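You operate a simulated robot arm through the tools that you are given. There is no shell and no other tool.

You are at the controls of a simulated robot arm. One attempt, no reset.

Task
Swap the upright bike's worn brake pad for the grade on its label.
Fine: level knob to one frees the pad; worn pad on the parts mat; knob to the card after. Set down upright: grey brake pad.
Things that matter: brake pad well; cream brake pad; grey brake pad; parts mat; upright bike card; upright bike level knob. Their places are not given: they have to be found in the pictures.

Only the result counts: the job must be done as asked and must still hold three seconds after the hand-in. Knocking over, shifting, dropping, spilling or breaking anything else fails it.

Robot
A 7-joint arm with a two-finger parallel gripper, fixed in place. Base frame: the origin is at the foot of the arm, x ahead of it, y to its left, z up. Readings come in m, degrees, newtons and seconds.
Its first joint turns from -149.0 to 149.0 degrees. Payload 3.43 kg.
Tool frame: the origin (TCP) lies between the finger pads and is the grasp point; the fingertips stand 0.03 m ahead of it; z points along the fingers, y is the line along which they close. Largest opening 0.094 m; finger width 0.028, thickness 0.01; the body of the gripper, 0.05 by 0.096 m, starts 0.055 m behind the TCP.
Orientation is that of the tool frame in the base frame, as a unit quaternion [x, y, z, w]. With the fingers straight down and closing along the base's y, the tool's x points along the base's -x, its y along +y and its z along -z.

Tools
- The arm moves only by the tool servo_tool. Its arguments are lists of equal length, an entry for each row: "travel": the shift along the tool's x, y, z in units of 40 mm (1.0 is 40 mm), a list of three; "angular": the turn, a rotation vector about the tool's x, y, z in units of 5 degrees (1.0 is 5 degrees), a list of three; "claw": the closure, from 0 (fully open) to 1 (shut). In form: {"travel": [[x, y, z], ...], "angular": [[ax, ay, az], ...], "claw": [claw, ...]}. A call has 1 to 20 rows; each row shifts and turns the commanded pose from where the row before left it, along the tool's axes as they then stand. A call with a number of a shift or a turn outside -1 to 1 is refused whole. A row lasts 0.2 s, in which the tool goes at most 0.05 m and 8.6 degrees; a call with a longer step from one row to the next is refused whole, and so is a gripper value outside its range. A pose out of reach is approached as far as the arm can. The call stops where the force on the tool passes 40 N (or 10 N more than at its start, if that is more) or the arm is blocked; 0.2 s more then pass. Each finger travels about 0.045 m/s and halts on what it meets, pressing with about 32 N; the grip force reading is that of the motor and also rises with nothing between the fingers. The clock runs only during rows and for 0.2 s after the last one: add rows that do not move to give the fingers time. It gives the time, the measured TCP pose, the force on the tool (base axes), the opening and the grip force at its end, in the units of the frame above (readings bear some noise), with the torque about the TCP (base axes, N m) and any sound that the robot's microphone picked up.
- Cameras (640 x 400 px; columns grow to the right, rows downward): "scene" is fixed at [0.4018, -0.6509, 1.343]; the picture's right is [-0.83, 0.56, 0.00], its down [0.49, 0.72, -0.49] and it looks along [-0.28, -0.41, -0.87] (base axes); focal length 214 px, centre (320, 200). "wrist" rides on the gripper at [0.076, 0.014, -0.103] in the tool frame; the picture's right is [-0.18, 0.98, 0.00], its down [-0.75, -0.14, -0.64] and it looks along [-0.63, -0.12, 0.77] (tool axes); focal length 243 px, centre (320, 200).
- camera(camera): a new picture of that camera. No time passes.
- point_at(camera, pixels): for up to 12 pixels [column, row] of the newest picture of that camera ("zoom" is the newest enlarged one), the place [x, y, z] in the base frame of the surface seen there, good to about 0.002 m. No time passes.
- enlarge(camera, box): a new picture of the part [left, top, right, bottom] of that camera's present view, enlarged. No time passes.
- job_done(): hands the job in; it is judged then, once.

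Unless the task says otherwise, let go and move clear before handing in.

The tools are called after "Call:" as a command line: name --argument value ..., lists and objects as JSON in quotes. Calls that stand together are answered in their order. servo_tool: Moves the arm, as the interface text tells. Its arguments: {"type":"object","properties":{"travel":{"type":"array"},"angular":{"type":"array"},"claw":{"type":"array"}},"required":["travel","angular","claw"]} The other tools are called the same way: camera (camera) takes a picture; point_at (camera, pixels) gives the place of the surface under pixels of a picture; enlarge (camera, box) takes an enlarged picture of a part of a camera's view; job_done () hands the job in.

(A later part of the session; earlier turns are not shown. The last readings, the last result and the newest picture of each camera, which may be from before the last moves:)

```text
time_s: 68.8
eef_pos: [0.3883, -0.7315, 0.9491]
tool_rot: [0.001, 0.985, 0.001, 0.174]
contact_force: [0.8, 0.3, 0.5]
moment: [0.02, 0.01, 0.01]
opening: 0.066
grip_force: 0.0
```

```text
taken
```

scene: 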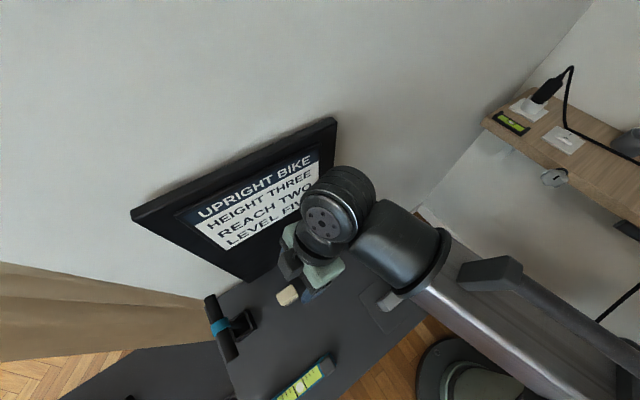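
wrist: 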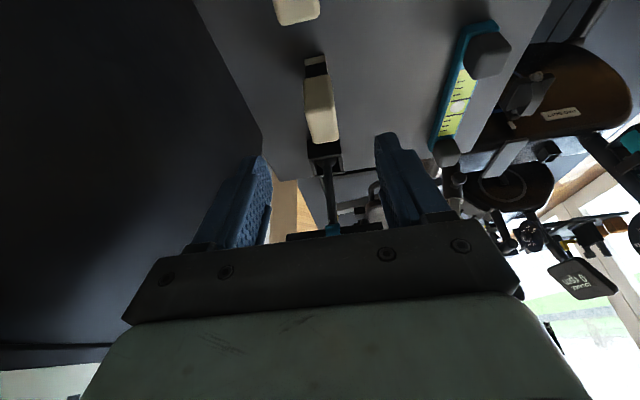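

The pad at (320,95) is centred between the fingers, and there is room beside the board. I'll descend 0.10 m along the fingers.

Call:
servo_tool --travel '[[0, 0, 0.6], [0, 0, 0.6], [0, 0, 0.6], [0, 0, 0.6], [0, 0, 0.1], [0, 0, 0]]' --angular '[[0, 0, 0], [0, 0, 0], [0, 0, 0], [0, 0, 0], [0, 0, 0], [0, 0, 0]]' --claw '[0.3, 0.3, 0.3, 0.3, 0.3, 0.3]'

Call:
camera --camera "wrist"

Call:
camera --camera "scene"

```text
time_s: 70.2
eef_pos: [0.4222, -0.7304, 0.8552]
tool_rot: [0.001, 0.985, 0.001, 0.174]
contact_force: [0.7, 0.1, -0.3]
moment: [0.01, -0.01, -0.01]
opening: 0.0658
grip_force: 0.0
```

```text
taken
```

wrist: 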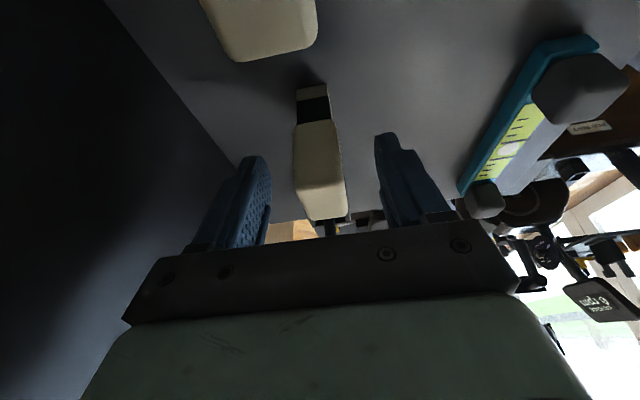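

```text
taken
```

scene: 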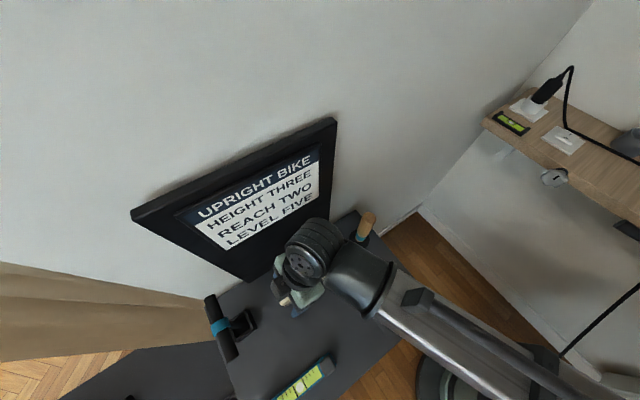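

The pad is nearly centred, about 1.5 mm toward the left finger. I'll shift slightly and close.

Call:
servo_tool --travel '[[0, -0.04, 0], [0, 0, 0], [0, 0, 0], [0, 0, 0], [0, 0, 0], [0, 0, 0], [0, 0, 0], [0, 0, 0]]' --angular '[[0, 0, 0], [0, 0, 0], [0, 0, 0], [0, 0, 0], [0, 0, 0], [0, 0, 0], [0, 0, 0], [0, 0, 0]]' --claw '[0.3, 0.5, 0.6, 0.7, 1, 1, 1, 1]'

Call:
camera --camera "wrist"

```text
time_s: 72.0
eef_pos: [0.4227, -0.7319, 0.8551]
tool_rot: [0.001, 0.985, 0.002, 0.173]
contact_force: [-0.6, 0.0, 0.0]
moment: [-0.01, -0.01, -0.01]
opening: 0.0289
grip_force: 32.0
```

```text
taken
```

wrist: 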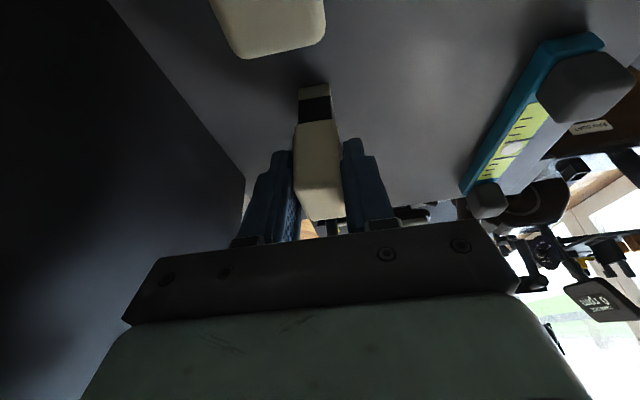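

SOFT is held (28.9 mm opening, 32 N). I'll lift it straight up 0.10 m.

Call:
servo_tool --travel '[[-0.05, 0, -0.14], [-0.214, 0, -0.5875], [-0.214, 0, -0.5875], [-0.214, 0, -0.5875], [-0.214, 0, -0.5875]]' --angular '[[0, 0, 0], [0, 0, 0], [0, 0, 0], [0, 0, 0], [0, 0, 0]]' --claw '[1, 1, 1, 1, 1]'

Call:
camera --camera "wrist"

Call:
camera --camera "scene"

```text
time_s: 73.2
eef_pos: [0.4204, -0.7345, 0.9611]
tool_rot: [0.002, 0.985, 0.002, 0.174]
contact_force: [0.4, -0.7, -1.1]
moment: [0.0, 0.03, 0.0]
opening: 0.0288
grip_force: 31.9
```

```text
taken
```

wrist: 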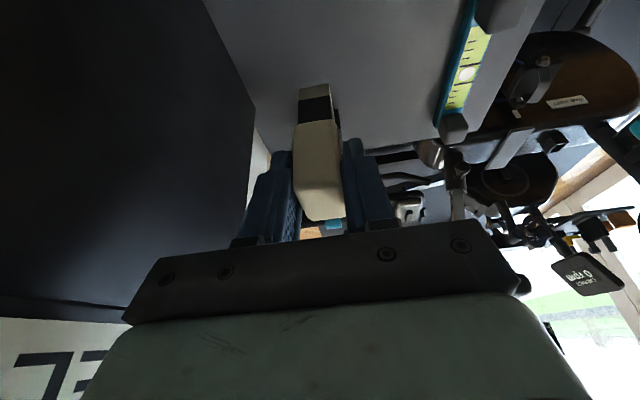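

```text
taken
```

scene: 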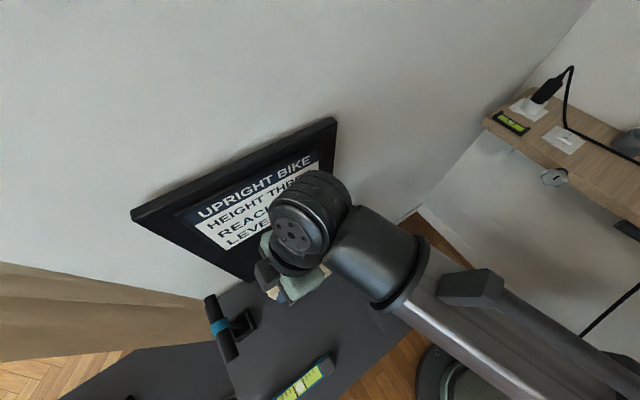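

SOFT came up cleanly and upright. I'll carry it in +y away from the board and retrace the arc toward the bike.

Call:
servo_tool --travel '[[0, 0.84, 0], [0, 0.84, 0], [0, 0.84, 0], [0, 0.84, 0], [-0.455, 0.617, 0.18], [-0.455, 0.617, 0.18], [-0.455, 0.617, 0.18], [-0.455, 0.617, 0.18], [-0.455, 0.617, 0.18], [-0.455, 0.617, 0.18]]' --angular '[[0, 0, 0], [0, 0, 0], [0, 0, 0], [0, 0, 0], [0, 0, 0], [0, 0, 0], [0, 0, 0], [0, 0, 0], [0, 0, 0], [0, 0, 0]]' --claw '[1, 1, 1, 1, 1, 1, 1, 1, 1, 1]'

Call:
camera --camera "scene"

```text
time_s: 75.3
eef_pos: [0.5409, -0.4531, 0.9531]
tool_rot: [0.001, 0.985, 0.001, 0.174]
contact_force: [0.4, -0.4, 0.1]
moment: [0.02, 0.0, -0.02]
opening: 0.0288
grip_force: 31.8
```

```text
taken
```

scene: 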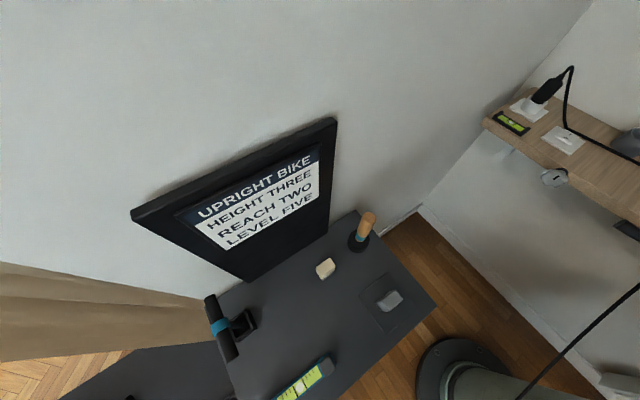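

The table is in order: FIRM untouched, worn pad on the mat. I'll continue the arc to the bike's side.

Call:
servo_tool --travel '[[-0.47, 0.717, 0.171], [-0.47, 0.717, 0.171], [-0.47, 0.717, 0.171], [-0.47, 0.717, 0.171], [-0.47, 0.717, 0.171], [-0.47, 0.717, 0.171], [-0.282, 0.815, 0.103], [-0.282, 0.815, 0.103], [-0.282, 0.815, 0.103], [-0.282, 0.815, 0.103], [-0.282, 0.815, 0.103], [0, 0, 0]]' --angular '[[0, 0, 0], [0, 0, 0], [0, 0, 0], [0, 0, 0], [0, 0, 0], [0, 0, 0], [0, 0, 0], [0, 0, 0], [0, 0, 0], [0, 0, 0], [0, 0, 0], [0, 0, 0]]' --claw '[1, 1, 1, 1, 1, 1, 1, 1, 1, 1, 1, 1]'

Call:
camera --camera "wrist"

Call:
enlarge --camera "wrist" --box '[240, 60, 400, 240]'

```text
time_s: 78.0
eef_pos: [0.7206, -0.1166, 0.96]
tool_rot: [0.001, 0.985, 0.001, 0.174]
contact_force: [0.2, -0.2, 0.0]
moment: [0.0, 0.02, 0.03]
opening: 0.0287
grip_force: 31.9
```

```text
taken
```

wrist: 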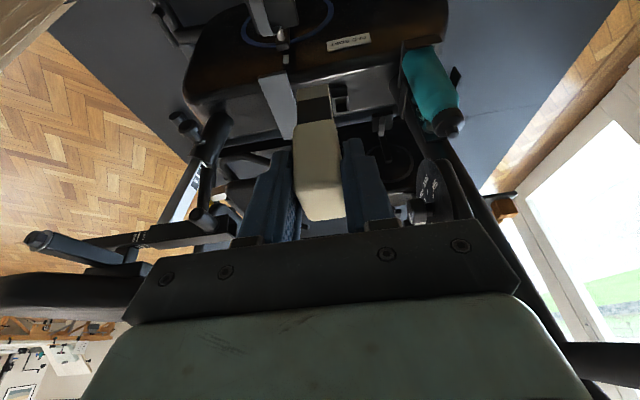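

```text
2.22 times, centred on (320, 150) of wrist
```

zoom: 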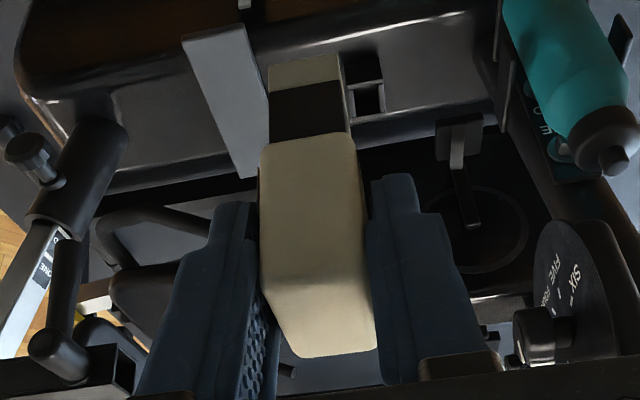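

SOFT is still upright in the fingers, and the empty well is visible at (340,95). I'll measure the pad's position in the hand.

Call:
point_at --camera "zoom" --pixels '[[270, 85], [338, 70], [305, 90], [305, 110], [275, 200], [350, 190], [310, 220], [290, 340], [370, 335], [330, 345], [320, 320], [310, 60]]'

Call:
point_at --camera "wrist" --pixels '[[340, 90], [338, 105], [333, 85], [346, 84], [347, 108], [320, 150], [298, 160], [338, 155]]'

```text
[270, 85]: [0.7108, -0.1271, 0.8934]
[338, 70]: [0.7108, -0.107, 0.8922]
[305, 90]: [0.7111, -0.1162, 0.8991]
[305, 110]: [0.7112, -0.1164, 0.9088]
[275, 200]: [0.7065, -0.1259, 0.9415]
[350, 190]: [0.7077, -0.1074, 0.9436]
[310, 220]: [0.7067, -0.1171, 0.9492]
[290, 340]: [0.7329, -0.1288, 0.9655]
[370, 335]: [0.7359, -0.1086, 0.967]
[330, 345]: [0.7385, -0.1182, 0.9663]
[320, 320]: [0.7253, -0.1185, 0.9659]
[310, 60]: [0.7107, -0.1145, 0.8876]
```

```text
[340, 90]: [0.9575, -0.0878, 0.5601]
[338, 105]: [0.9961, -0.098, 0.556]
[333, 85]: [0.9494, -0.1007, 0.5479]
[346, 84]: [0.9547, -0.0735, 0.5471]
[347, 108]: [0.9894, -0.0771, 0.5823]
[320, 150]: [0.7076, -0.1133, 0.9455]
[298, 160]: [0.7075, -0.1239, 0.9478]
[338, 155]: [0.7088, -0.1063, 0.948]
```

In the hand, SOFT's near face is 13.8 mm behind the TCP in x, centred in y, with its foot bottom about 75 mm below; the insertion target is TCP (0.973,-0.0926). I'll move to a pre-insert point above the well.

Call:
servo_tool --travel '[[-0.474, 0.075, 0.705], [-0.474, 0.075, 0.705], [-0.474, 0.075, 0.705], [-0.474, 0.075, 0.705], [-0.474, 0.075, 0.705], [-0.474, 0.075, 0.705], [-0.474, 0.075, 0.705], [-0.474, 0.075, 0.705], [0.02, 0, 0.658], [0.02, 0, 0.658], [0.02, 0, 0.658], [0.02, 0, 0.658], [0, 0, 0]]' --angular '[[0, 0, 0], [0, 0, 0], [0, 0, 0], [0, 0, 0], [0, 0, 0], [0, 0, 0], [0, 0, 0], [0, 0, 0], [0, 0, 0], [0, 0, 0], [0, 0, 0], [0, 0, 0], [0, 0, 0]]' --claw '[1, 1, 1, 1, 1, 1, 1, 1, 1, 1, 1, 1, 1]'

Call:
camera --camera "wrist"

Call:
enlarge --camera "wrist" --box '[250, 20, 390, 240]'

```text
time_s: 80.8
eef_pos: [0.9753, -0.0916, 0.6998]
tool_rot: [0.001, 0.985, 0.001, 0.174]
contact_force: [-0.1, 0.4, -0.7]
moment: [0.01, 0.04, -0.02]
opening: 0.0287
grip_force: 31.9
```

```text
taken
```

wrist: 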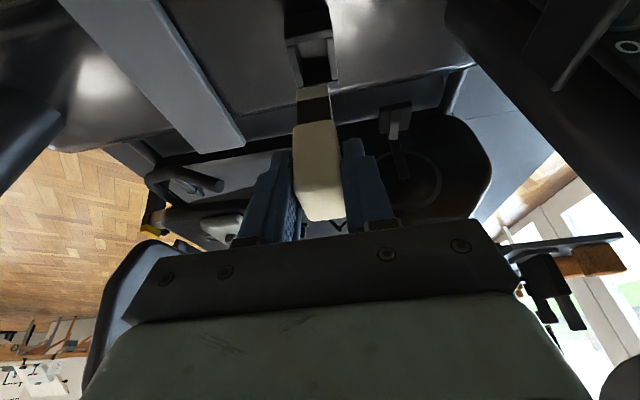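

```text
1.82 times, centred on (320, 130) of wrist
```

zoom: 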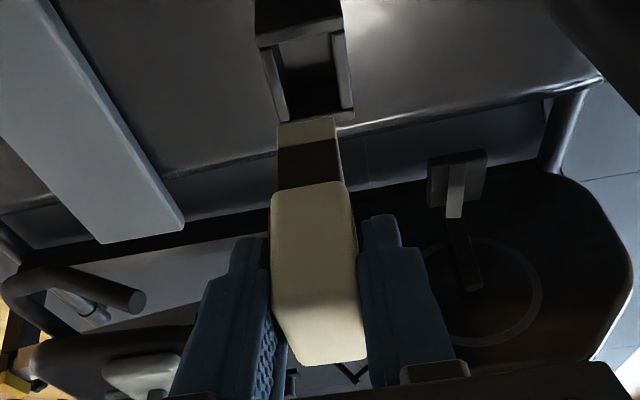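

The foot is above the well, which shows at (313,65). I'll measure both precisely from this view.

Call:
enlarge --camera "wrist" --box '[265, 20, 365, 140]'

Call:
point_at --camera "zoom" --pixels '[[265, 145], [345, 130], [300, 75], [270, 90], [335, 80], [290, 130], [330, 120], [265, 230], [335, 215], [300, 230], [255, 120], [352, 110]]'

```text
3.33 times, centred on (315, 80) of wrist
```

zoom: 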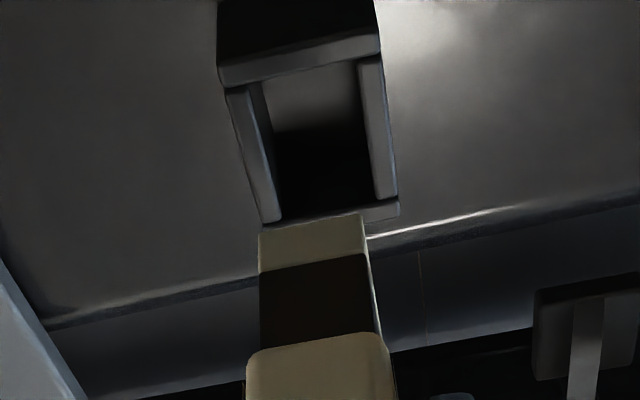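

```text
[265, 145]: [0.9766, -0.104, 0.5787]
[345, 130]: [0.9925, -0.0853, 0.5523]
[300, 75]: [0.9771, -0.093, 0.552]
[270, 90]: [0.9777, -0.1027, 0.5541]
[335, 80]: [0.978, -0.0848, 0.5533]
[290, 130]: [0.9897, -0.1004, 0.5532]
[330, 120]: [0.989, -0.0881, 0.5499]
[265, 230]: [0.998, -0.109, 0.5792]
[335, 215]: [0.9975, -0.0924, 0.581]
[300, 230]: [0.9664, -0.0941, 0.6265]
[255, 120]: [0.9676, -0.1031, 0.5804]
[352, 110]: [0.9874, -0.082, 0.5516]
```

The well floor is at z≈0.552. I'll sample the rails and foot edges to judge the side clearance.

Call:
point_at --camera "zoom" --pixels '[[372, 140], [366, 100], [380, 170], [268, 160], [262, 130], [276, 195], [262, 245], [360, 230], [310, 240], [370, 207], [300, 62], [240, 72]]'

Call:
point_at --camera "zoom" --pixels '[[268, 375], [380, 365], [320, 370], [365, 140], [275, 170], [375, 180], [386, 190], [250, 150]]'

```text
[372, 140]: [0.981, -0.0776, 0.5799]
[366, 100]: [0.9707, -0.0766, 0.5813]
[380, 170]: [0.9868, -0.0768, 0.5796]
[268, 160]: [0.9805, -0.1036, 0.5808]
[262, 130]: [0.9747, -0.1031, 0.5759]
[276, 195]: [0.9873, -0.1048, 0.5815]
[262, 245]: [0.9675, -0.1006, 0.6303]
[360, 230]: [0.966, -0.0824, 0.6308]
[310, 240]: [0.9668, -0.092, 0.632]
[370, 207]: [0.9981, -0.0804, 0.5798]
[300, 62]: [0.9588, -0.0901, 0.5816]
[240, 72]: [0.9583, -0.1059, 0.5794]
```

```text
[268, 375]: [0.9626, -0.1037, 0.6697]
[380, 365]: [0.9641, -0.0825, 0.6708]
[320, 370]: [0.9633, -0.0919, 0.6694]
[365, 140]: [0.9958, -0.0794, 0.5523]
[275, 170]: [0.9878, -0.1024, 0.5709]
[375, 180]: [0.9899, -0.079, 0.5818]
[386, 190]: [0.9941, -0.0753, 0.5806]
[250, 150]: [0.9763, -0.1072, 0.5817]
```

The foot is about 20-21 mm wide over a 24 mm opening, and should shift about 3 mm toward -x to centre. I'll apply that and lower to just above the rim.

Call:
servo_tool --travel '[[0.0705, 0.0125, -0.0257], [0.15, 0, 0.411], [0.15, 0, 0.411], [0, 0, 0]]' --angular '[[0, 0, 0], [0, 0, 0], [0, 0, 0], [0, 0, 0]]' --claw '[1, 1, 1, 1]'

Call:
enlarge --camera "wrist" --box '[265, 20, 365, 140]'

Call:
point_at --camera "zoom" --pixels '[[310, 235], [262, 245], [360, 230], [320, 370], [372, 180], [250, 190], [300, 130], [300, 160]]'

```text
time_s: 81.8
eef_pos: [0.9706, -0.0928, 0.666]
tool_rot: [0.001, 0.985, 0.001, 0.173]
contact_force: [-0.2, 0.0, -1.7]
moment: [0.01, 0.02, 0.03]
opening: 0.0289
grip_force: 31.7
```

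```text
3.33 times, centred on (315, 80) of wrist
```

zoom: 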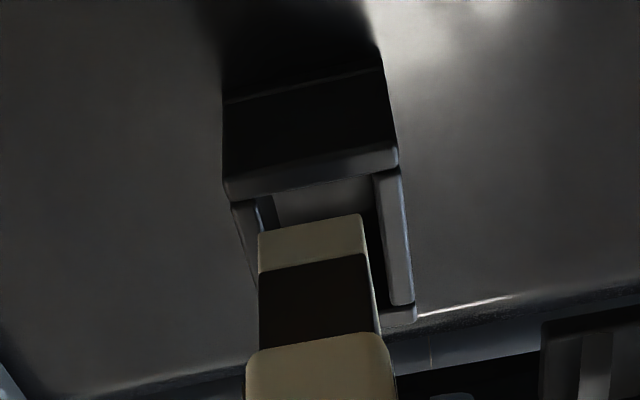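

```text
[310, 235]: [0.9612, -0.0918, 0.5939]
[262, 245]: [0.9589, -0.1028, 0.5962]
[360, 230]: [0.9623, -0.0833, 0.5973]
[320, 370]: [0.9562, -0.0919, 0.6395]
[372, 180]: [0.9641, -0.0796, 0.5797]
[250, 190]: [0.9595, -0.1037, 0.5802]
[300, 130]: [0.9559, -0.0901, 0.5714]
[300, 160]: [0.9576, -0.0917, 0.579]
```

The foot bottom is just above the rim; I need the exact inner edge of the front lip relative to the foot. I'll sample along column 300 and around the lip.

Call:
enlarge --camera "wrist" --box '[285, 55, 345, 105]'

Call:
point_at --camera "zoom" --pixels '[[250, 145], [250, 160], [250, 175], [250, 190], [400, 110], [400, 125], [400, 140], [250, 260], [300, 250], [400, 235], [190, 290], [350, 260]]'

```text
8.00 times, centred on (315, 80) of wrist
```

zoom: 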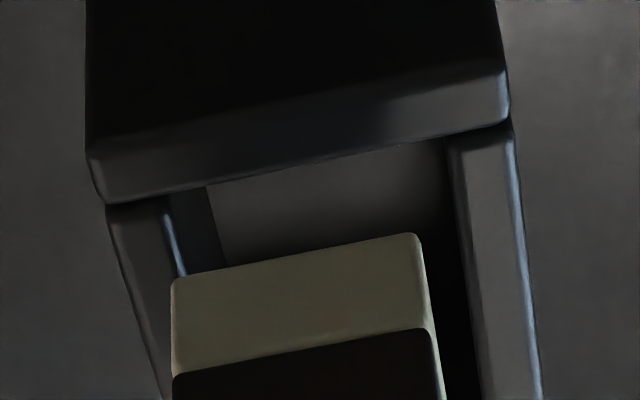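

```text
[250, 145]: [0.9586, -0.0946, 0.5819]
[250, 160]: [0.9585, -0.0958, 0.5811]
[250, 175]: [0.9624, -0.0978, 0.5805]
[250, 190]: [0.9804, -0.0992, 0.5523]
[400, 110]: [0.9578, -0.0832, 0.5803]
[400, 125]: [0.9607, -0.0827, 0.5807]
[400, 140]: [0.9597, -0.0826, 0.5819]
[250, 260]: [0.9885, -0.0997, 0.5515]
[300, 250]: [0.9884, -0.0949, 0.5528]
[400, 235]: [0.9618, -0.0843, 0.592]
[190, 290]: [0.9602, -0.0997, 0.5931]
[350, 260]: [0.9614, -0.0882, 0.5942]
```

The front lip's inner edge is at x≈0.962 while the foot's face is at ≈0.961, so it would catch; the foot also sits about 1 mm toward -y. I'll shift +3 mm in x and +1 mm in y, let it settle, and re-measure.

Call:
servo_tool --travel '[[-0.0705, 0.025, 0.0257], [0, 0, 0], [0, 0, 0], [0, 0, 0]]' --angular '[[0, 0, 0], [0, 0, 0], [0, 0, 0], [0, 0, 0]]' --claw '[1, 1, 1, 1]'

Call:
enlarge --camera "wrist" --box '[285, 55, 345, 105]'

Call:
point_at --camera "zoom" --pixels '[[200, 290], [250, 280], [300, 270], [350, 260], [400, 250], [410, 245], [180, 295], [470, 250], [460, 200], [150, 260], [140, 230], [485, 300]]'

```text
time_s: 82.8
eef_pos: [0.9726, -0.0907, 0.6657]
tool_rot: [0.001, 0.985, 0.001, 0.174]
contact_force: [-0.8, 0.0, -0.8]
moment: [0.02, 0.01, 0.01]
opening: 0.0288
grip_force: 32.0
```

```text
8.00 times, centred on (315, 80) of wrist
```

zoom: 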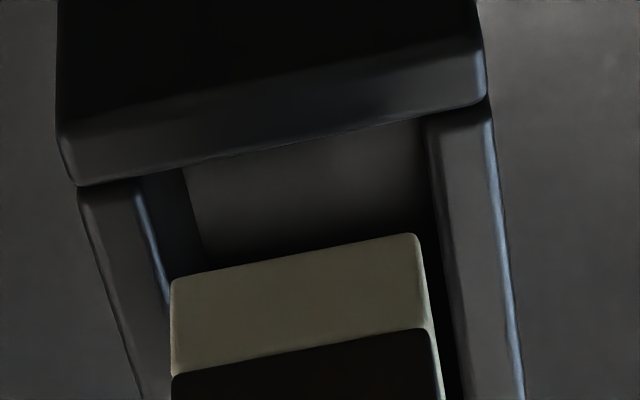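

```text
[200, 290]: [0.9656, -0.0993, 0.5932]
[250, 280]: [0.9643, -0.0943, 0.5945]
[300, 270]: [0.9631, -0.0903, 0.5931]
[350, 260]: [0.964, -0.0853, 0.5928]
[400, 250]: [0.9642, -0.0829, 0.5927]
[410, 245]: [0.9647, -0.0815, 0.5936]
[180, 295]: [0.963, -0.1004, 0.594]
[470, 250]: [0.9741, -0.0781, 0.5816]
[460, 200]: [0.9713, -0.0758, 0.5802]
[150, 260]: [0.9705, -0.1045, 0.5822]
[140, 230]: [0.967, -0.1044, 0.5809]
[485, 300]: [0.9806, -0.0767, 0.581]
```

The foot is now centred on the opening (face at x≈0.964, y from -0.101 to -0.0805). I'll lower it 30 mm straight down in 1 cm steps.

Call:
servo_tool --travel '[[0.0855, 0, 0.235], [0.0855, 0, 0.235], [0, 0, 0]]' --angular '[[0, 0, 0], [0, 0, 0], [0, 0, 0]]' --claw '[1, 1, 1]'

Call:
enlarge --camera "wrist" --box '[265, 40, 365, 140]'

```text
time_s: 83.5
eef_pos: [0.9737, -0.0913, 0.646]
tool_rot: [0.001, 0.985, 0.002, 0.173]
contact_force: [-3.1, -0.3, 1.6]
moment: [-0.01, 0.14, 0.01]
opening: 0.0289
grip_force: 32.4
```

```text
4.00 times, centred on (315, 90) of wrist
```

zoom: 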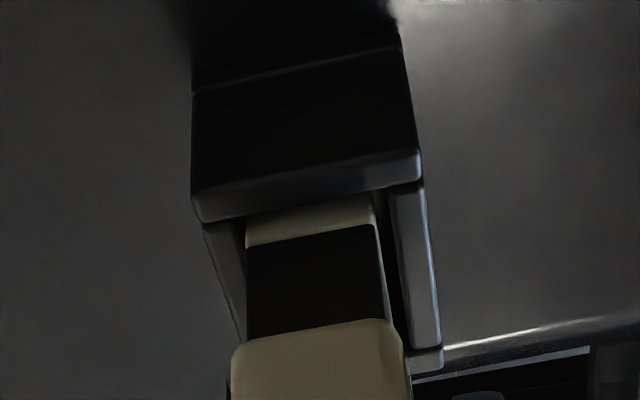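

The foot has entered the well with a slight -3 N in x, meaning light contact on the far wall. I'll ease 1 mm toward -x and lower another 1 cm.

Call:
servo_tool --travel '[[0.0235, 0, -0.0085], [0.043, 0, 0.1175], [0.043, 0, 0.1175], [0, 0, 0]]' --angular '[[0, 0, 0], [0, 0, 0], [0, 0, 0], [0, 0, 0]]' --claw '[1, 1, 1, 1]'

Call:
enlarge --camera "wrist" --box '[265, 40, 365, 140]'

```text
time_s: 84.5
eef_pos: [0.974, -0.0919, 0.6356]
tool_rot: [0.002, 0.985, 0.002, 0.174]
contact_force: [0.7, -0.1, -0.8]
moment: [-0.02, 0.02, -0.03]
opening: 0.0288
grip_force: 31.8
```

```text
4.00 times, centred on (315, 90) of wrist
```

zoom: 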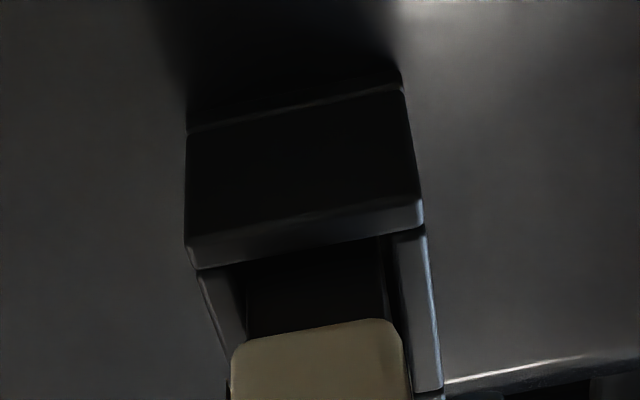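

No load at z 0.6356. I'll lower 5 mm more and then feel for the floor.

Call:
servo_tool --travel '[[0.043, 0, 0.1175], [0, 0, 0]]' --angular '[[0, 0, 0], [0, 0, 0]]' --claw '[1, 1]'

Call:
servo_tool --travel '[[0.017, 0, 0.047], [0, 0, 0]]' --angular '[[0, 0, 0], [0, 0, 0]]' --claw '[1, 1]'

```text
time_s: 85.2
eef_pos: [0.9747, -0.0892, 0.6304]
tool_rot: [0.001, 0.985, 0.002, 0.174]
contact_force: [0.0, -0.1, -0.8]
moment: [0.0, 0.04, 0.03]
opening: 0.0282
grip_force: 32.3
```

```text
time_s: 85.8
eef_pos: [0.9747, -0.0903, 0.6278]
tool_rot: [0.001, 0.985, 0.003, 0.174]
contact_force: [-0.7, 0.6, -0.7]
moment: [-0.03, 0.0, -0.01]
opening: 0.0284
grip_force: 31.9
```

Call:
servo_tool --travel '[[0.00855, 0, 0.0235], [0, 0, 0]]' --angular '[[0, 0, 0], [0, 0, 0]]' --claw '[1, 1]'

Call:
servo_tool --travel '[[0.00855, 0, 0.0235], [0, 0, 0]]' --angular '[[0, 0, 0], [0, 0, 0]]' --claw '[1, 1]'

```text
time_s: 86.3
eef_pos: [0.9739, -0.0898, 0.6278]
tool_rot: [0.002, 0.985, 0.001, 0.173]
contact_force: [0.8, 0.2, 1.3]
moment: [0.04, -0.05, 0.02]
opening: 0.0288
grip_force: 31.8
```

```text
time_s: 87.0
eef_pos: [0.9738, -0.0906, 0.6283]
tool_rot: [0.001, 0.985, 0.001, 0.174]
contact_force: [-0.3, 3.9, 9.6]
moment: [0.22, -0.01, 0.05]
opening: 0.0286
grip_force: 32.0
```

The foot has reached the floor (upward 9.6 N at TCP z≈0.628). I'll check the seating in the picture before letting go.

Call:
camera --camera "wrist"

Call:
enlarge --camera "wrist" --box '[265, 60, 375, 240]'

Call:
point_at --camera "wrist" --pixels '[[310, 200], [325, 205], [318, 210], [315, 150], [305, 130], [330, 130], [295, 120], [345, 115], [315, 120]]'

```text
taken
```

wrist: 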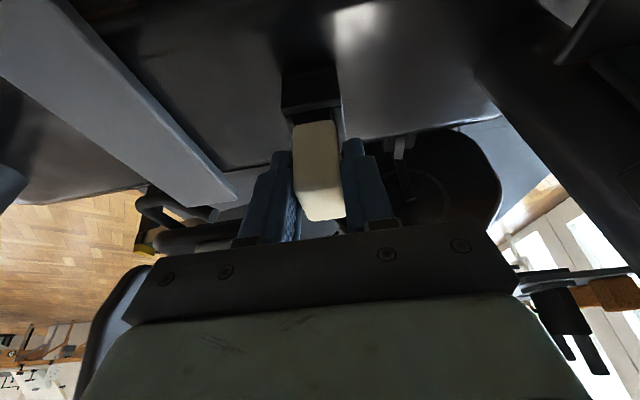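

```text
2.22 times, centred on (320, 150) of wrist
```

zoom: 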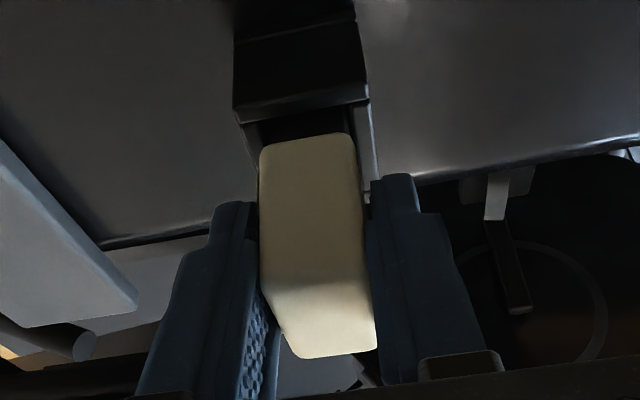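

```text
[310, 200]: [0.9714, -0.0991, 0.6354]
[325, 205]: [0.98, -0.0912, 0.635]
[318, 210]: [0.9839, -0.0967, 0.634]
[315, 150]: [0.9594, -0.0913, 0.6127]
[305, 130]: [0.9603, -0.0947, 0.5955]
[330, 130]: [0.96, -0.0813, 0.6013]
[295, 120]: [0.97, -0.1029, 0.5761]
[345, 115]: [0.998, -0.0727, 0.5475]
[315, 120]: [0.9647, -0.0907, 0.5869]
```

SOFT sits exactly where the worn pad was (top z≈0.635, face x≈0.960). I'll ease off and open the fingers.

Call:
servo_tool --travel '[[-0.006, 0, -0.016], [0, 0, 0]]' --angular '[[0, 0, 0], [0, 0, 0]]' --claw '[1, 1]'

Call:
servo_tool --travel '[[0, 0, 0], [0, 0, 0], [0, 0, 0], [0, 0, 0], [0, 0, 0], [0, 0, 0]]' --angular '[[0, 0, 0], [0, 0, 0], [0, 0, 0], [0, 0, 0], [0, 0, 0], [0, 0, 0]]' --claw '[0.6, 0.5, 0.3, 0.1, 0, 0]'

Call:
camera --camera "wrist"

```text
time_s: 87.5
eef_pos: [0.9734, -0.0919, 0.6288]
tool_rot: [0.002, 0.985, 0.001, 0.173]
contact_force: [0.7, 3.4, 5.4]
moment: [0.16, -0.12, 0.04]
opening: 0.0286
grip_force: 32.1
```

```text
time_s: 89.0
eef_pos: [0.9744, -0.0905, 0.6281]
tool_rot: [0.001, 0.985, 0.002, 0.174]
contact_force: [-0.3, 0.0, 0.2]
moment: [0.02, 0.0, -0.04]
opening: 0.094
grip_force: 0.1
```

```text
taken
```

wrist: 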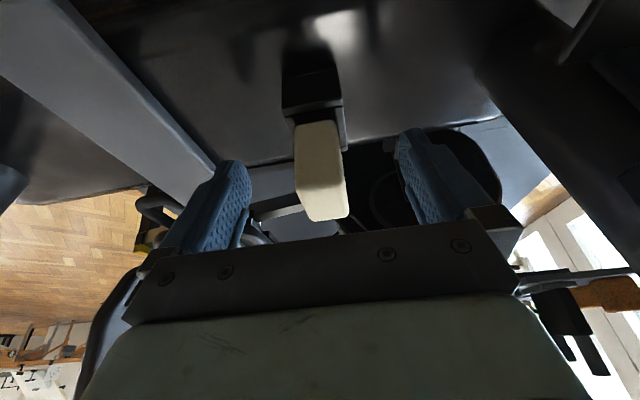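

SOFT stands free and seated. I'll retreat along the approach line and go back up to the earlier turning point.

Call:
servo_tool --travel '[[0, 0, -0.617], [0, 0, -0.617], [0, 0, -0.617], [0, 0, -0.617], [-0.022, -0.19, -0.8125], [-0.022, -0.19, -0.8125], [-0.022, -0.19, -0.8125], [-0.022, -0.19, -0.8125], [-0.022, -0.19, -0.8125], [-0.022, -0.19, -0.8125], [0, 0, 0]]' --angular '[[0, 0, 0], [0, 0, 0], [0, 0, 0], [0, 0, 0], [0, 0, 0], [0, 0, 0], [0, 0, 0], [0, 0, 0], [0, 0, 0], [0, 0, 0], [0, 0, 0]]' --claw '[0, 0, 0, 0, 0, 0, 0, 0, 0, 0, 0]'

Call:
camera --camera "wrist"

Call:
enlarge --camera "wrist" --box '[310, 5, 400, 95]'

```text
time_s: 91.3
eef_pos: [0.8792, -0.136, 0.9068]
tool_rot: [0.002, 0.985, 0.002, 0.174]
contact_force: [0.0, 0.1, 0.6]
moment: [0.0, 0.04, 0.01]
opening: 0.094
grip_force: 0.0
```

```text
taken
```

wrist: 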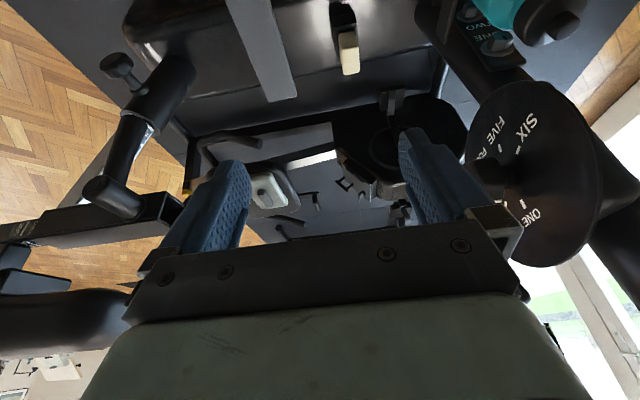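

```text
4.44 times, centred on (355, 50) of wrist
```

zoom: 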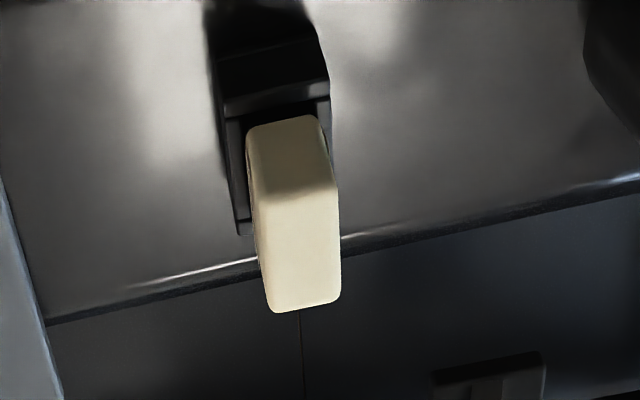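

The new pad is seated upright. I'll reverse the swing so the fingers point at the dial again.

Call:
servo_tool --travel '[[0, 0, 0], [0, 0, 0], [0, 0, 0], [0, 0, 0], [0, 0, 0], [0, 0, 0], [0, 0, 0], [0, 0, 0], [0, 0, 0], [0, 0, 0], [0, 0, 0], [0, 0, 0], [0, 0, 0], [0, 0, 0], [0, 0, 0], [0, 0, 0]]' --angular '[[-0.895, 0.147, 0.687], [-0.895, 0.147, 0.687], [-0.895, 0.147, 0.687], [-0.895, 0.147, 0.687], [-0.895, 0.147, 0.687], [-0.895, 0.147, 0.687], [-0.895, 0.147, 0.687], [-0.895, 0.147, 0.687], [-0.895, 0.147, 0.687], [-0.895, 0.147, 0.687], [-0.895, 0.147, 0.687], [-0.895, 0.147, 0.687], [-0.895, 0.147, 0.687], [-0.895, 0.147, 0.687], [-0.895, 0.147, 0.687], [-0.895, 0.147, 0.687]]' --claw '[0, 0, 0, 0, 0, 0, 0, 0, 0, 0, 0, 0, 0, 0, 0, 0]'

Call:
camera --camera "wrist"

```text
time_s: 94.8
eef_pos: [0.8782, -0.1367, 0.9045]
tool_rot: [0.329, 0.704, 0.628, 0.032]
contact_force: [0.0, 0.7, 0.3]
moment: [-0.04, 0.01, 0.0]
opening: 0.0939
grip_force: 0.1
```

```text
taken
```

wrist: 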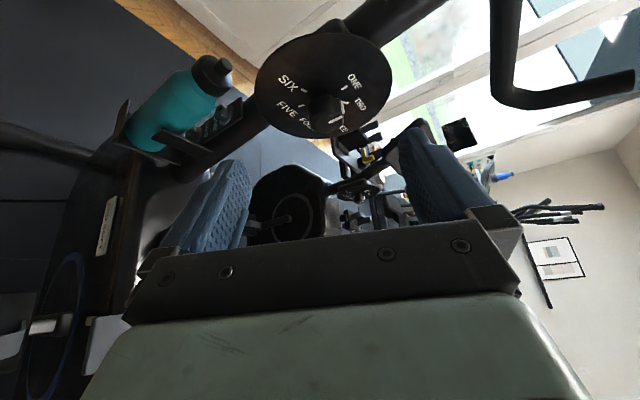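

The hand is back at the dial approach angle. I'll move to the 0.10 m standoff and re-check the knob at ONE.

Call:
servo_tool --travel '[[-0.3525, 0.0375, 0.675], [-0.3525, 0.0375, 0.675], [0, 0, 0]]' --angular '[[0, 0, 0], [0, 0, 0], [0, 0, 0]]' --claw '[0, 0, 0]'

Call:
enlarge --camera "wrist" --box '[240, 20, 400, 140]'

```text
time_s: 95.5
eef_pos: [0.924, -0.1024, 0.8847]
tool_rot: [0.329, 0.705, 0.628, 0.031]
contact_force: [0.7, 1.0, -0.1]
moment: [-0.01, 0.01, -0.03]
opening: 0.0938
grip_force: 0.2
```

```text
3.33 times, centred on (320, 80) of wrist
```

zoom: 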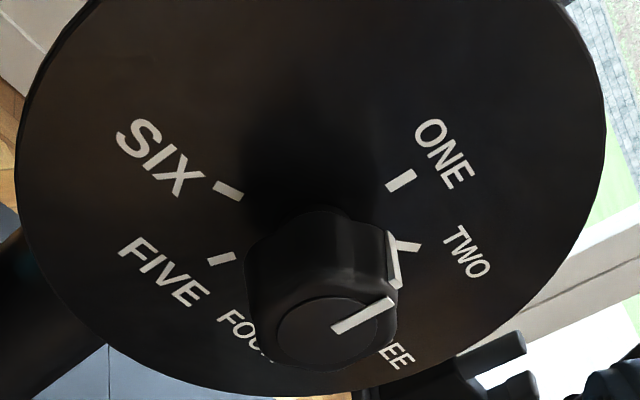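

The knob is still at ONE. I'll advance to the grasp point with fingers open, then swing the open hand 50° counter-clockwise so I can turn clockwise.

Call:
servo_tool --travel '[[-0.01, 0.0075, 0.498], [-0.01, 0.0075, 0.498], [-0.01, 0.0075, 0.498], [-0.01, 0.0075, 0.498], [-0.01, 0.0075, 0.498], [0, -0.0243, 0], [0, -0.0243, 0], [0, -0.0243, 0], [0, -0.0243, 0], [0, -0.0243, 0], [0, -0.0243, 0], [0, -0.0243, 0], [0, -0.0243, 0], [0, -0.0243, 0], [0, -0.0243, 0], [0, 0, 0]]' --angular '[[0, 0, 0], [0, 0, 0], [0, 0, 0], [0, 0, 0], [0, 0, 0], [-0.5, 0, -0.866], [-0.5, 0, -0.866], [-0.5, 0, -0.866], [-0.5, 0, -0.866], [-0.5, 0, -0.866], [-0.5, 0, -0.866], [-0.5, 0, -0.866], [-0.5, 0, -0.866], [-0.5, 0, -0.866], [-0.5, 0, -0.866], [0, 0, 0]]' --claw '[0, 0, 0, 0, 0, 0, 0, 0, 0, 0, 0, 0, 0, 0, 0, 0]'

Call:
enlarge --camera "wrist" --box '[220, 60, 420, 220]'

```text
time_s: 99.0
eef_pos: [0.9732, -0.0181, 0.8555]
tool_rot: [0.033, 0.626, 0.707, 0.329]
contact_force: [-0.2, 0.0, 0.7]
moment: [0.04, 0.01, 0.01]
opening: 0.094
grip_force: 0.1
```

```text
2.50 times, centred on (320, 140) of wrist
```

zoom: 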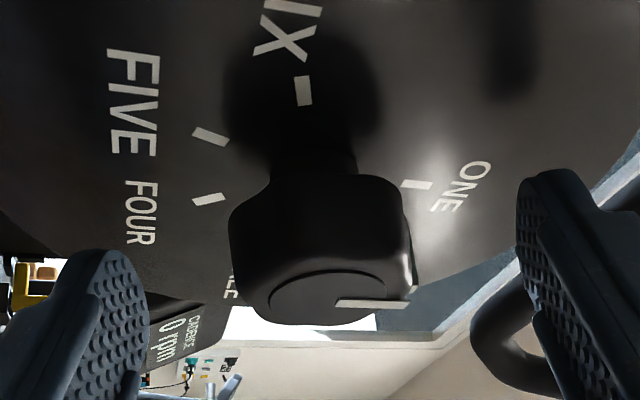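

The open hand has swung around; by comparison with before, the knob lies about 1.2 mm toward tool +y. I'll shift and close on it.

Call:
servo_tool --travel '[[0, 0.03, 0], [0, 0, 0], [0, 0, 0], [0, 0, 0], [0, 0, 0], [0, 0, 0], [0, 0, 0]]' --angular '[[0, 0, 0], [0, 0, 0], [0, 0, 0], [0, 0, 0], [0, 0, 0], [0, 0, 0], [0, 0, 0]]' --claw '[0, 1, 1, 1, 1, 1, 1]'

Call:
enlarge --camera "wrist" --box '[220, 60, 420, 220]'

```text
time_s: 100.5
eef_pos: [0.9728, -0.0189, 0.8566]
tool_rot: [0.033, 0.626, 0.706, 0.328]
contact_force: [-0.6, 0.0, 0.4]
moment: [-0.14, -0.09, 0.03]
opening: 0.038
grip_force: 45.6
```

```text
2.50 times, centred on (320, 140) of wrist
```

zoom: 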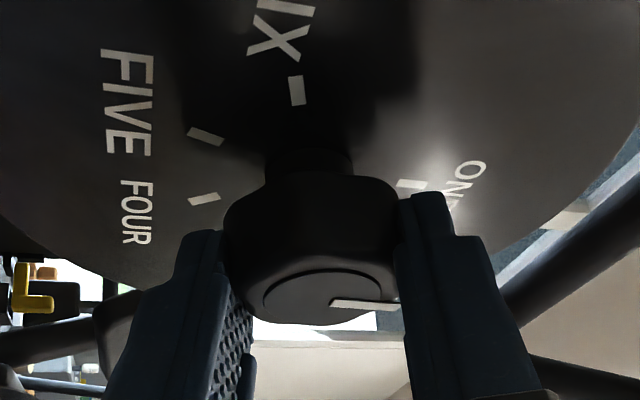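

Well centred grip at 38 mm with no side load. I'll turn clockwise 50° toward TWO.

Call:
servo_tool --travel '[[0, 0.022, 0], [0, 0.022, 0], [0, 0.022, 0], [0, 0.022, 0], [0, 0.022, 0]]' --angular '[[0.5, 0, 0.866], [0.5, 0, 0.866], [0.5, 0, 0.866], [0.5, 0, 0.866], [0.5, 0, 0.866]]' --claw '[1, 1, 1, 1, 1]'

Call:
servo_tool --travel '[[0, 0.022, 0], [0, 0.022, 0], [0, 0.022, 0], [0, 0.022, 0], [0, 0.022, 0]]' --angular '[[0.5, 0, 0.866], [0.5, 0, 0.866], [0.5, 0, 0.866], [0.5, 0, 0.866], [0.5, 0, 0.866]]' --claw '[1, 1, 1, 1, 1]'

Call:
enlarge --camera "wrist" --box '[220, 60, 420, 220]'

```text
time_s: 101.8
eef_pos: [0.9733, -0.0208, 0.8605]
tool_rot: [0.186, 0.682, 0.683, 0.183]
contact_force: [-12.9, -11.6, -14.0]
moment: [-0.23, 0.12, -0.2]
opening: 0.0379
grip_force: 44.5
```

```text
time_s: 103.0
eef_pos: [0.9739, -0.0203, 0.8632]
tool_rot: [0.329, 0.707, 0.626, 0.031]
contact_force: [-10.8, -16.5, -30.3]
moment: [-0.3, 0.16, 0.17]
opening: 0.038
grip_force: 45.0
```

```text
2.50 times, centred on (320, 140) of wrist
```

zoom: 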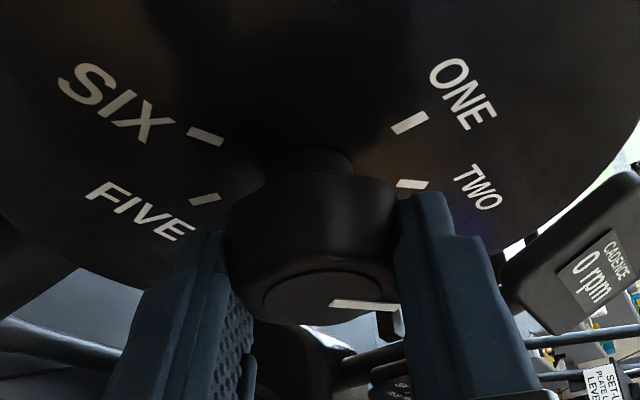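

The turn worked (pointer near TWO) but a 32 N side force built up because the arc offset was too large for this grip. I'll open, swing back to the centred start and use a smaller offset next.

Call:
servo_tool --travel '[[0, 0, 0], [0, 0, 0], [0, 0, 0], [0, 0, 0], [0, -0.022, 0], [0, -0.022, 0], [0, -0.022, 0], [0, -0.022, 0], [0, -0.022, 0], [0, -0.022, 0], [0, -0.022, 0], [0, -0.022, 0], [0, -0.022, 0], [0, -0.022, 0], [0, 0, 0]]' --angular '[[0, 0, 0], [0, 0, 0], [0, 0, 0], [0, 0, 0], [-0.5, 0, -0.866], [-0.5, 0, -0.866], [-0.5, 0, -0.866], [-0.5, 0, -0.866], [-0.5, 0, -0.866], [-0.5, 0, -0.866], [-0.5, 0, -0.866], [-0.5, 0, -0.866], [-0.5, 0, -0.866], [-0.5, 0, -0.866], [0, 0, 0]]' --claw '[0, 0, 0, 0, 0, 0, 0, 0, 0, 0, 0, 0, 0, 0, 0]'

Call:
enlarge --camera "wrist" --box '[220, 60, 420, 220]'

```text
time_s: 106.2
eef_pos: [0.9719, -0.0175, 0.8576]
tool_rot: [0.033, 0.626, 0.706, 0.329]
contact_force: [-0.1, 0.4, -0.1]
moment: [-0.01, -0.02, 0.01]
opening: 0.0939
grip_force: 0.1
```

```text
2.50 times, centred on (320, 140) of wrist
```

zoom: 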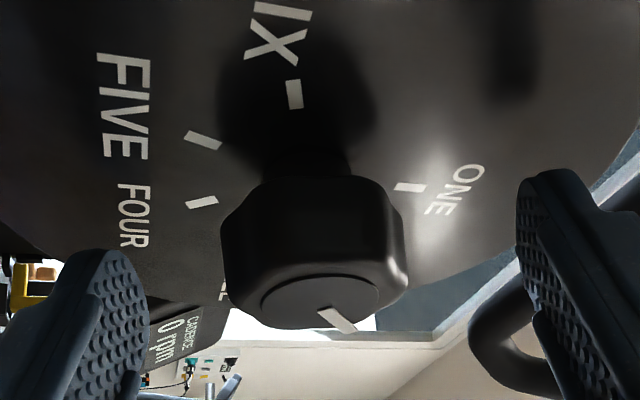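

The pointer is at TWO. I'll close and turn 50° more with the smaller arc.

Call:
servo_tool --travel '[[0, 0, 0], [0, 0, 0], [0, 0, 0], [0, 0, 0], [0, 0, 0], [0, 0.014, 0], [0, 0.014, 0], [0, 0.014, 0], [0, 0.014, 0], [0, 0.014, 0]]' --angular '[[0, 0, 0], [0, 0, 0], [0, 0, 0], [0, 0, 0], [0, 0, 0], [0.5, 0, 0.866], [0.5, 0, 0.866], [0.5, 0, 0.866], [0.5, 0, 0.866], [0.5, 0, 0.866]]' --claw '[1, 1, 1, 1, 1, 1, 1, 1, 1, 1]'

Call:
servo_tool --travel '[[0, 0.016, 0], [0, 0.016, 0], [0, 0.016, 0], [0, 0.016, 0], [0, 0.016, 0]]' --angular '[[0.5, 0, 0.866], [0.5, 0, 0.866], [0.5, 0, 0.866], [0.5, 0, 0.866], [0.5, 0, 0.866]]' --claw '[1, 1, 1, 1, 1]'

```text
time_s: 108.3
eef_pos: [0.9718, -0.0193, 0.8599]
tool_rot: [0.186, 0.682, 0.683, 0.184]
contact_force: [7.4, 4.4, 3.0]
moment: [-0.22, -0.04, -0.31]
opening: 0.0422
grip_force: 45.0
```

```text
time_s: 109.5
eef_pos: [0.9706, -0.0195, 0.8644]
tool_rot: [0.328, 0.704, 0.629, 0.032]
contact_force: [5.9, -2.1, 19.8]
moment: [-0.34, -0.25, 0.17]
opening: 0.0378
grip_force: 45.3
```

The opening dropped from 42 to 38 mm, so the knob settled relative to the fingers; I'll open and check the pointer's actual angle.

Call:
servo_tool --travel '[[0, 0, 0], [0, 0, 0], [0, 0, 0], [0, 0, 0]]' --angular '[[0, 0, 0], [0, 0, 0], [0, 0, 0], [0, 0, 0]]' --claw '[0, 0, 0, 0]'

Call:
enlarge --camera "wrist" --box '[260, 80, 380, 200]'

```text
time_s: 110.5
eef_pos: [0.9704, -0.0183, 0.8625]
tool_rot: [0.328, 0.705, 0.628, 0.032]
contact_force: [-0.4, 0.7, 0.1]
moment: [0.01, -0.02, 0.0]
opening: 0.0939
grip_force: 0.0
```

```text
3.33 times, centred on (320, 140) of wrist
```

zoom: 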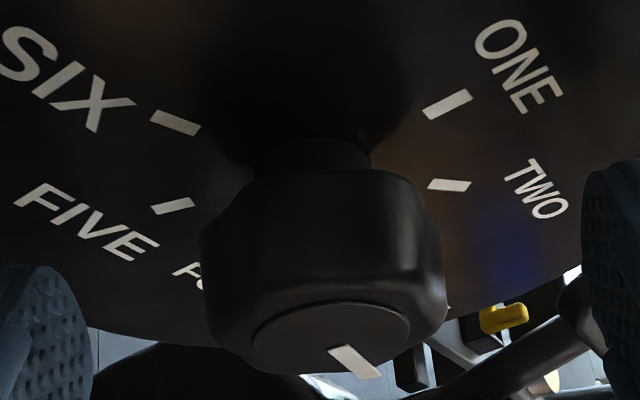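

Call:
point_at --camera "zoom" --pixels '[[335, 350], [345, 357], [355, 363], [365, 370], [372, 376], [330, 335], [448, 103], [448, 185], [175, 122], [172, 206]]'

```text
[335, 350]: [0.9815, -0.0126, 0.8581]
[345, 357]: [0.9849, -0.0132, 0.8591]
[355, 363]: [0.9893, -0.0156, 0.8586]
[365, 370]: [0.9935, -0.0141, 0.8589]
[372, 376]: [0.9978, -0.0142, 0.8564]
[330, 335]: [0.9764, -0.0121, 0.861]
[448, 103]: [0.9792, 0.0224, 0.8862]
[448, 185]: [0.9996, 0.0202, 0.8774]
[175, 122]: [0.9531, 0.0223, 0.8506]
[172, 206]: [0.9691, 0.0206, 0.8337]
```

The pointer measures about -7°, i.e. THREE (about -9°). I'll swing back and do the next 50° with an intermediate arc offset.

Call:
servo_tool --travel '[[0, -0.015, 0], [0, -0.015, 0], [0, -0.015, 0], [0, -0.015, 0], [0, -0.015, 0], [0, -0.015, 0], [0, -0.015, 0], [0, -0.015, 0], [0, -0.015, 0], [0, -0.015, 0], [0, 0, 0], [0, 0, 0], [0, 0, 0], [0, 0, 0], [0, 0, 0], [0, 0, 0]]' --angular '[[-0.5, 0, -0.866], [-0.5, 0, -0.866], [-0.5, 0, -0.866], [-0.5, 0, -0.866], [-0.5, 0, -0.866], [-0.5, 0, -0.866], [-0.5, 0, -0.866], [-0.5, 0, -0.866], [-0.5, 0, -0.866], [-0.5, 0, -0.866], [0, 0, 0], [0, 0, 0], [0, 0, 0], [0, 0, 0], [0, 0, 0], [0, 0, 0]]' --claw '[0, 0, 0, 0, 0, 0, 0, 0, 0, 0, 1, 1, 1, 1, 1, 1]'

Call:
servo_tool --travel '[[0, 0.018, 0], [0, 0.018, 0], [0, 0.018, 0], [0, 0.018, 0], [0, 0.018, 0]]' --angular '[[0.5, 0, 0.866], [0.5, 0, 0.866], [0.5, 0, 0.866], [0.5, 0, 0.866], [0.5, 0, 0.866]]' --claw '[1, 1, 1, 1, 1]'

Call:
servo_tool --travel '[[0, 0.018, 0], [0, 0.018, 0], [0, 0.018, 0], [0, 0.018, 0], [0, 0.018, 0]]' --angular '[[0.5, 0, 0.866], [0.5, 0, 0.866], [0.5, 0, 0.866], [0.5, 0, 0.866], [0.5, 0, 0.866]]' --claw '[1, 1, 1, 1, 1]'

```text
time_s: 114.0
eef_pos: [0.9722, -0.0187, 0.8552]
tool_rot: [0.034, 0.626, 0.707, 0.328]
contact_force: [2.5, 1.2, -9.1]
moment: [0.21, 0.13, -0.14]
opening: 0.0434
grip_force: 45.0
```

```text
time_s: 115.2
eef_pos: [0.9715, -0.0209, 0.8591]
tool_rot: [0.184, 0.682, 0.684, 0.183]
contact_force: [-3.1, 13.1, -0.3]
moment: [-0.34, 0.03, 0.56]
opening: 0.0436
grip_force: 45.4
```

```text
time_s: 116.3
eef_pos: [0.9704, -0.0183, 0.864]
tool_rot: [0.329, 0.705, 0.628, 0.031]
contact_force: [3.6, 11.5, 15.1]
moment: [-0.49, -0.14, -0.11]
opening: 0.0433
grip_force: 44.7
```

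The grip held steady at 43.4 mm, so the knob should be at FOUR. I'll open, swing back, and check the pointer there.

Call:
servo_tool --travel '[[0, 0, 0], [0, 0, 0], [0, 0, 0], [0, 0, 0], [0, 0, 0]]' --angular '[[0, 0, 0], [0, 0, 0], [0, 0, 0], [0, 0, 0], [0, 0, 0]]' --claw '[0, 0, 0, 0, 0]'

Call:
enlarge --camera "wrist" --box '[260, 80, 380, 200]'

```text
time_s: 117.5
eef_pos: [0.9706, -0.0186, 0.8634]
tool_rot: [0.328, 0.705, 0.628, 0.031]
contact_force: [-0.3, 0.8, 0.0]
moment: [-0.01, 0.02, -0.02]
opening: 0.094
grip_force: 0.1
```

```text
3.33 times, centred on (320, 140) of wrist
```

zoom: 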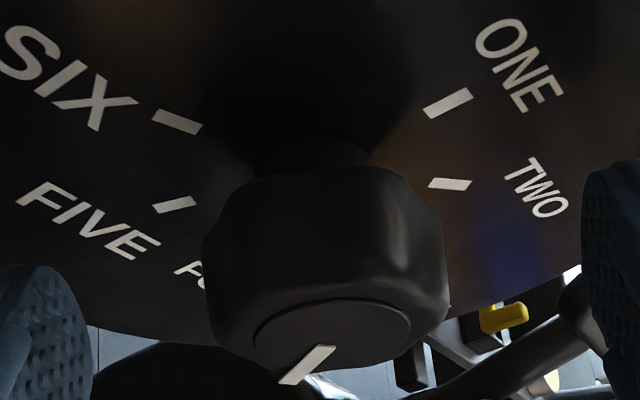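

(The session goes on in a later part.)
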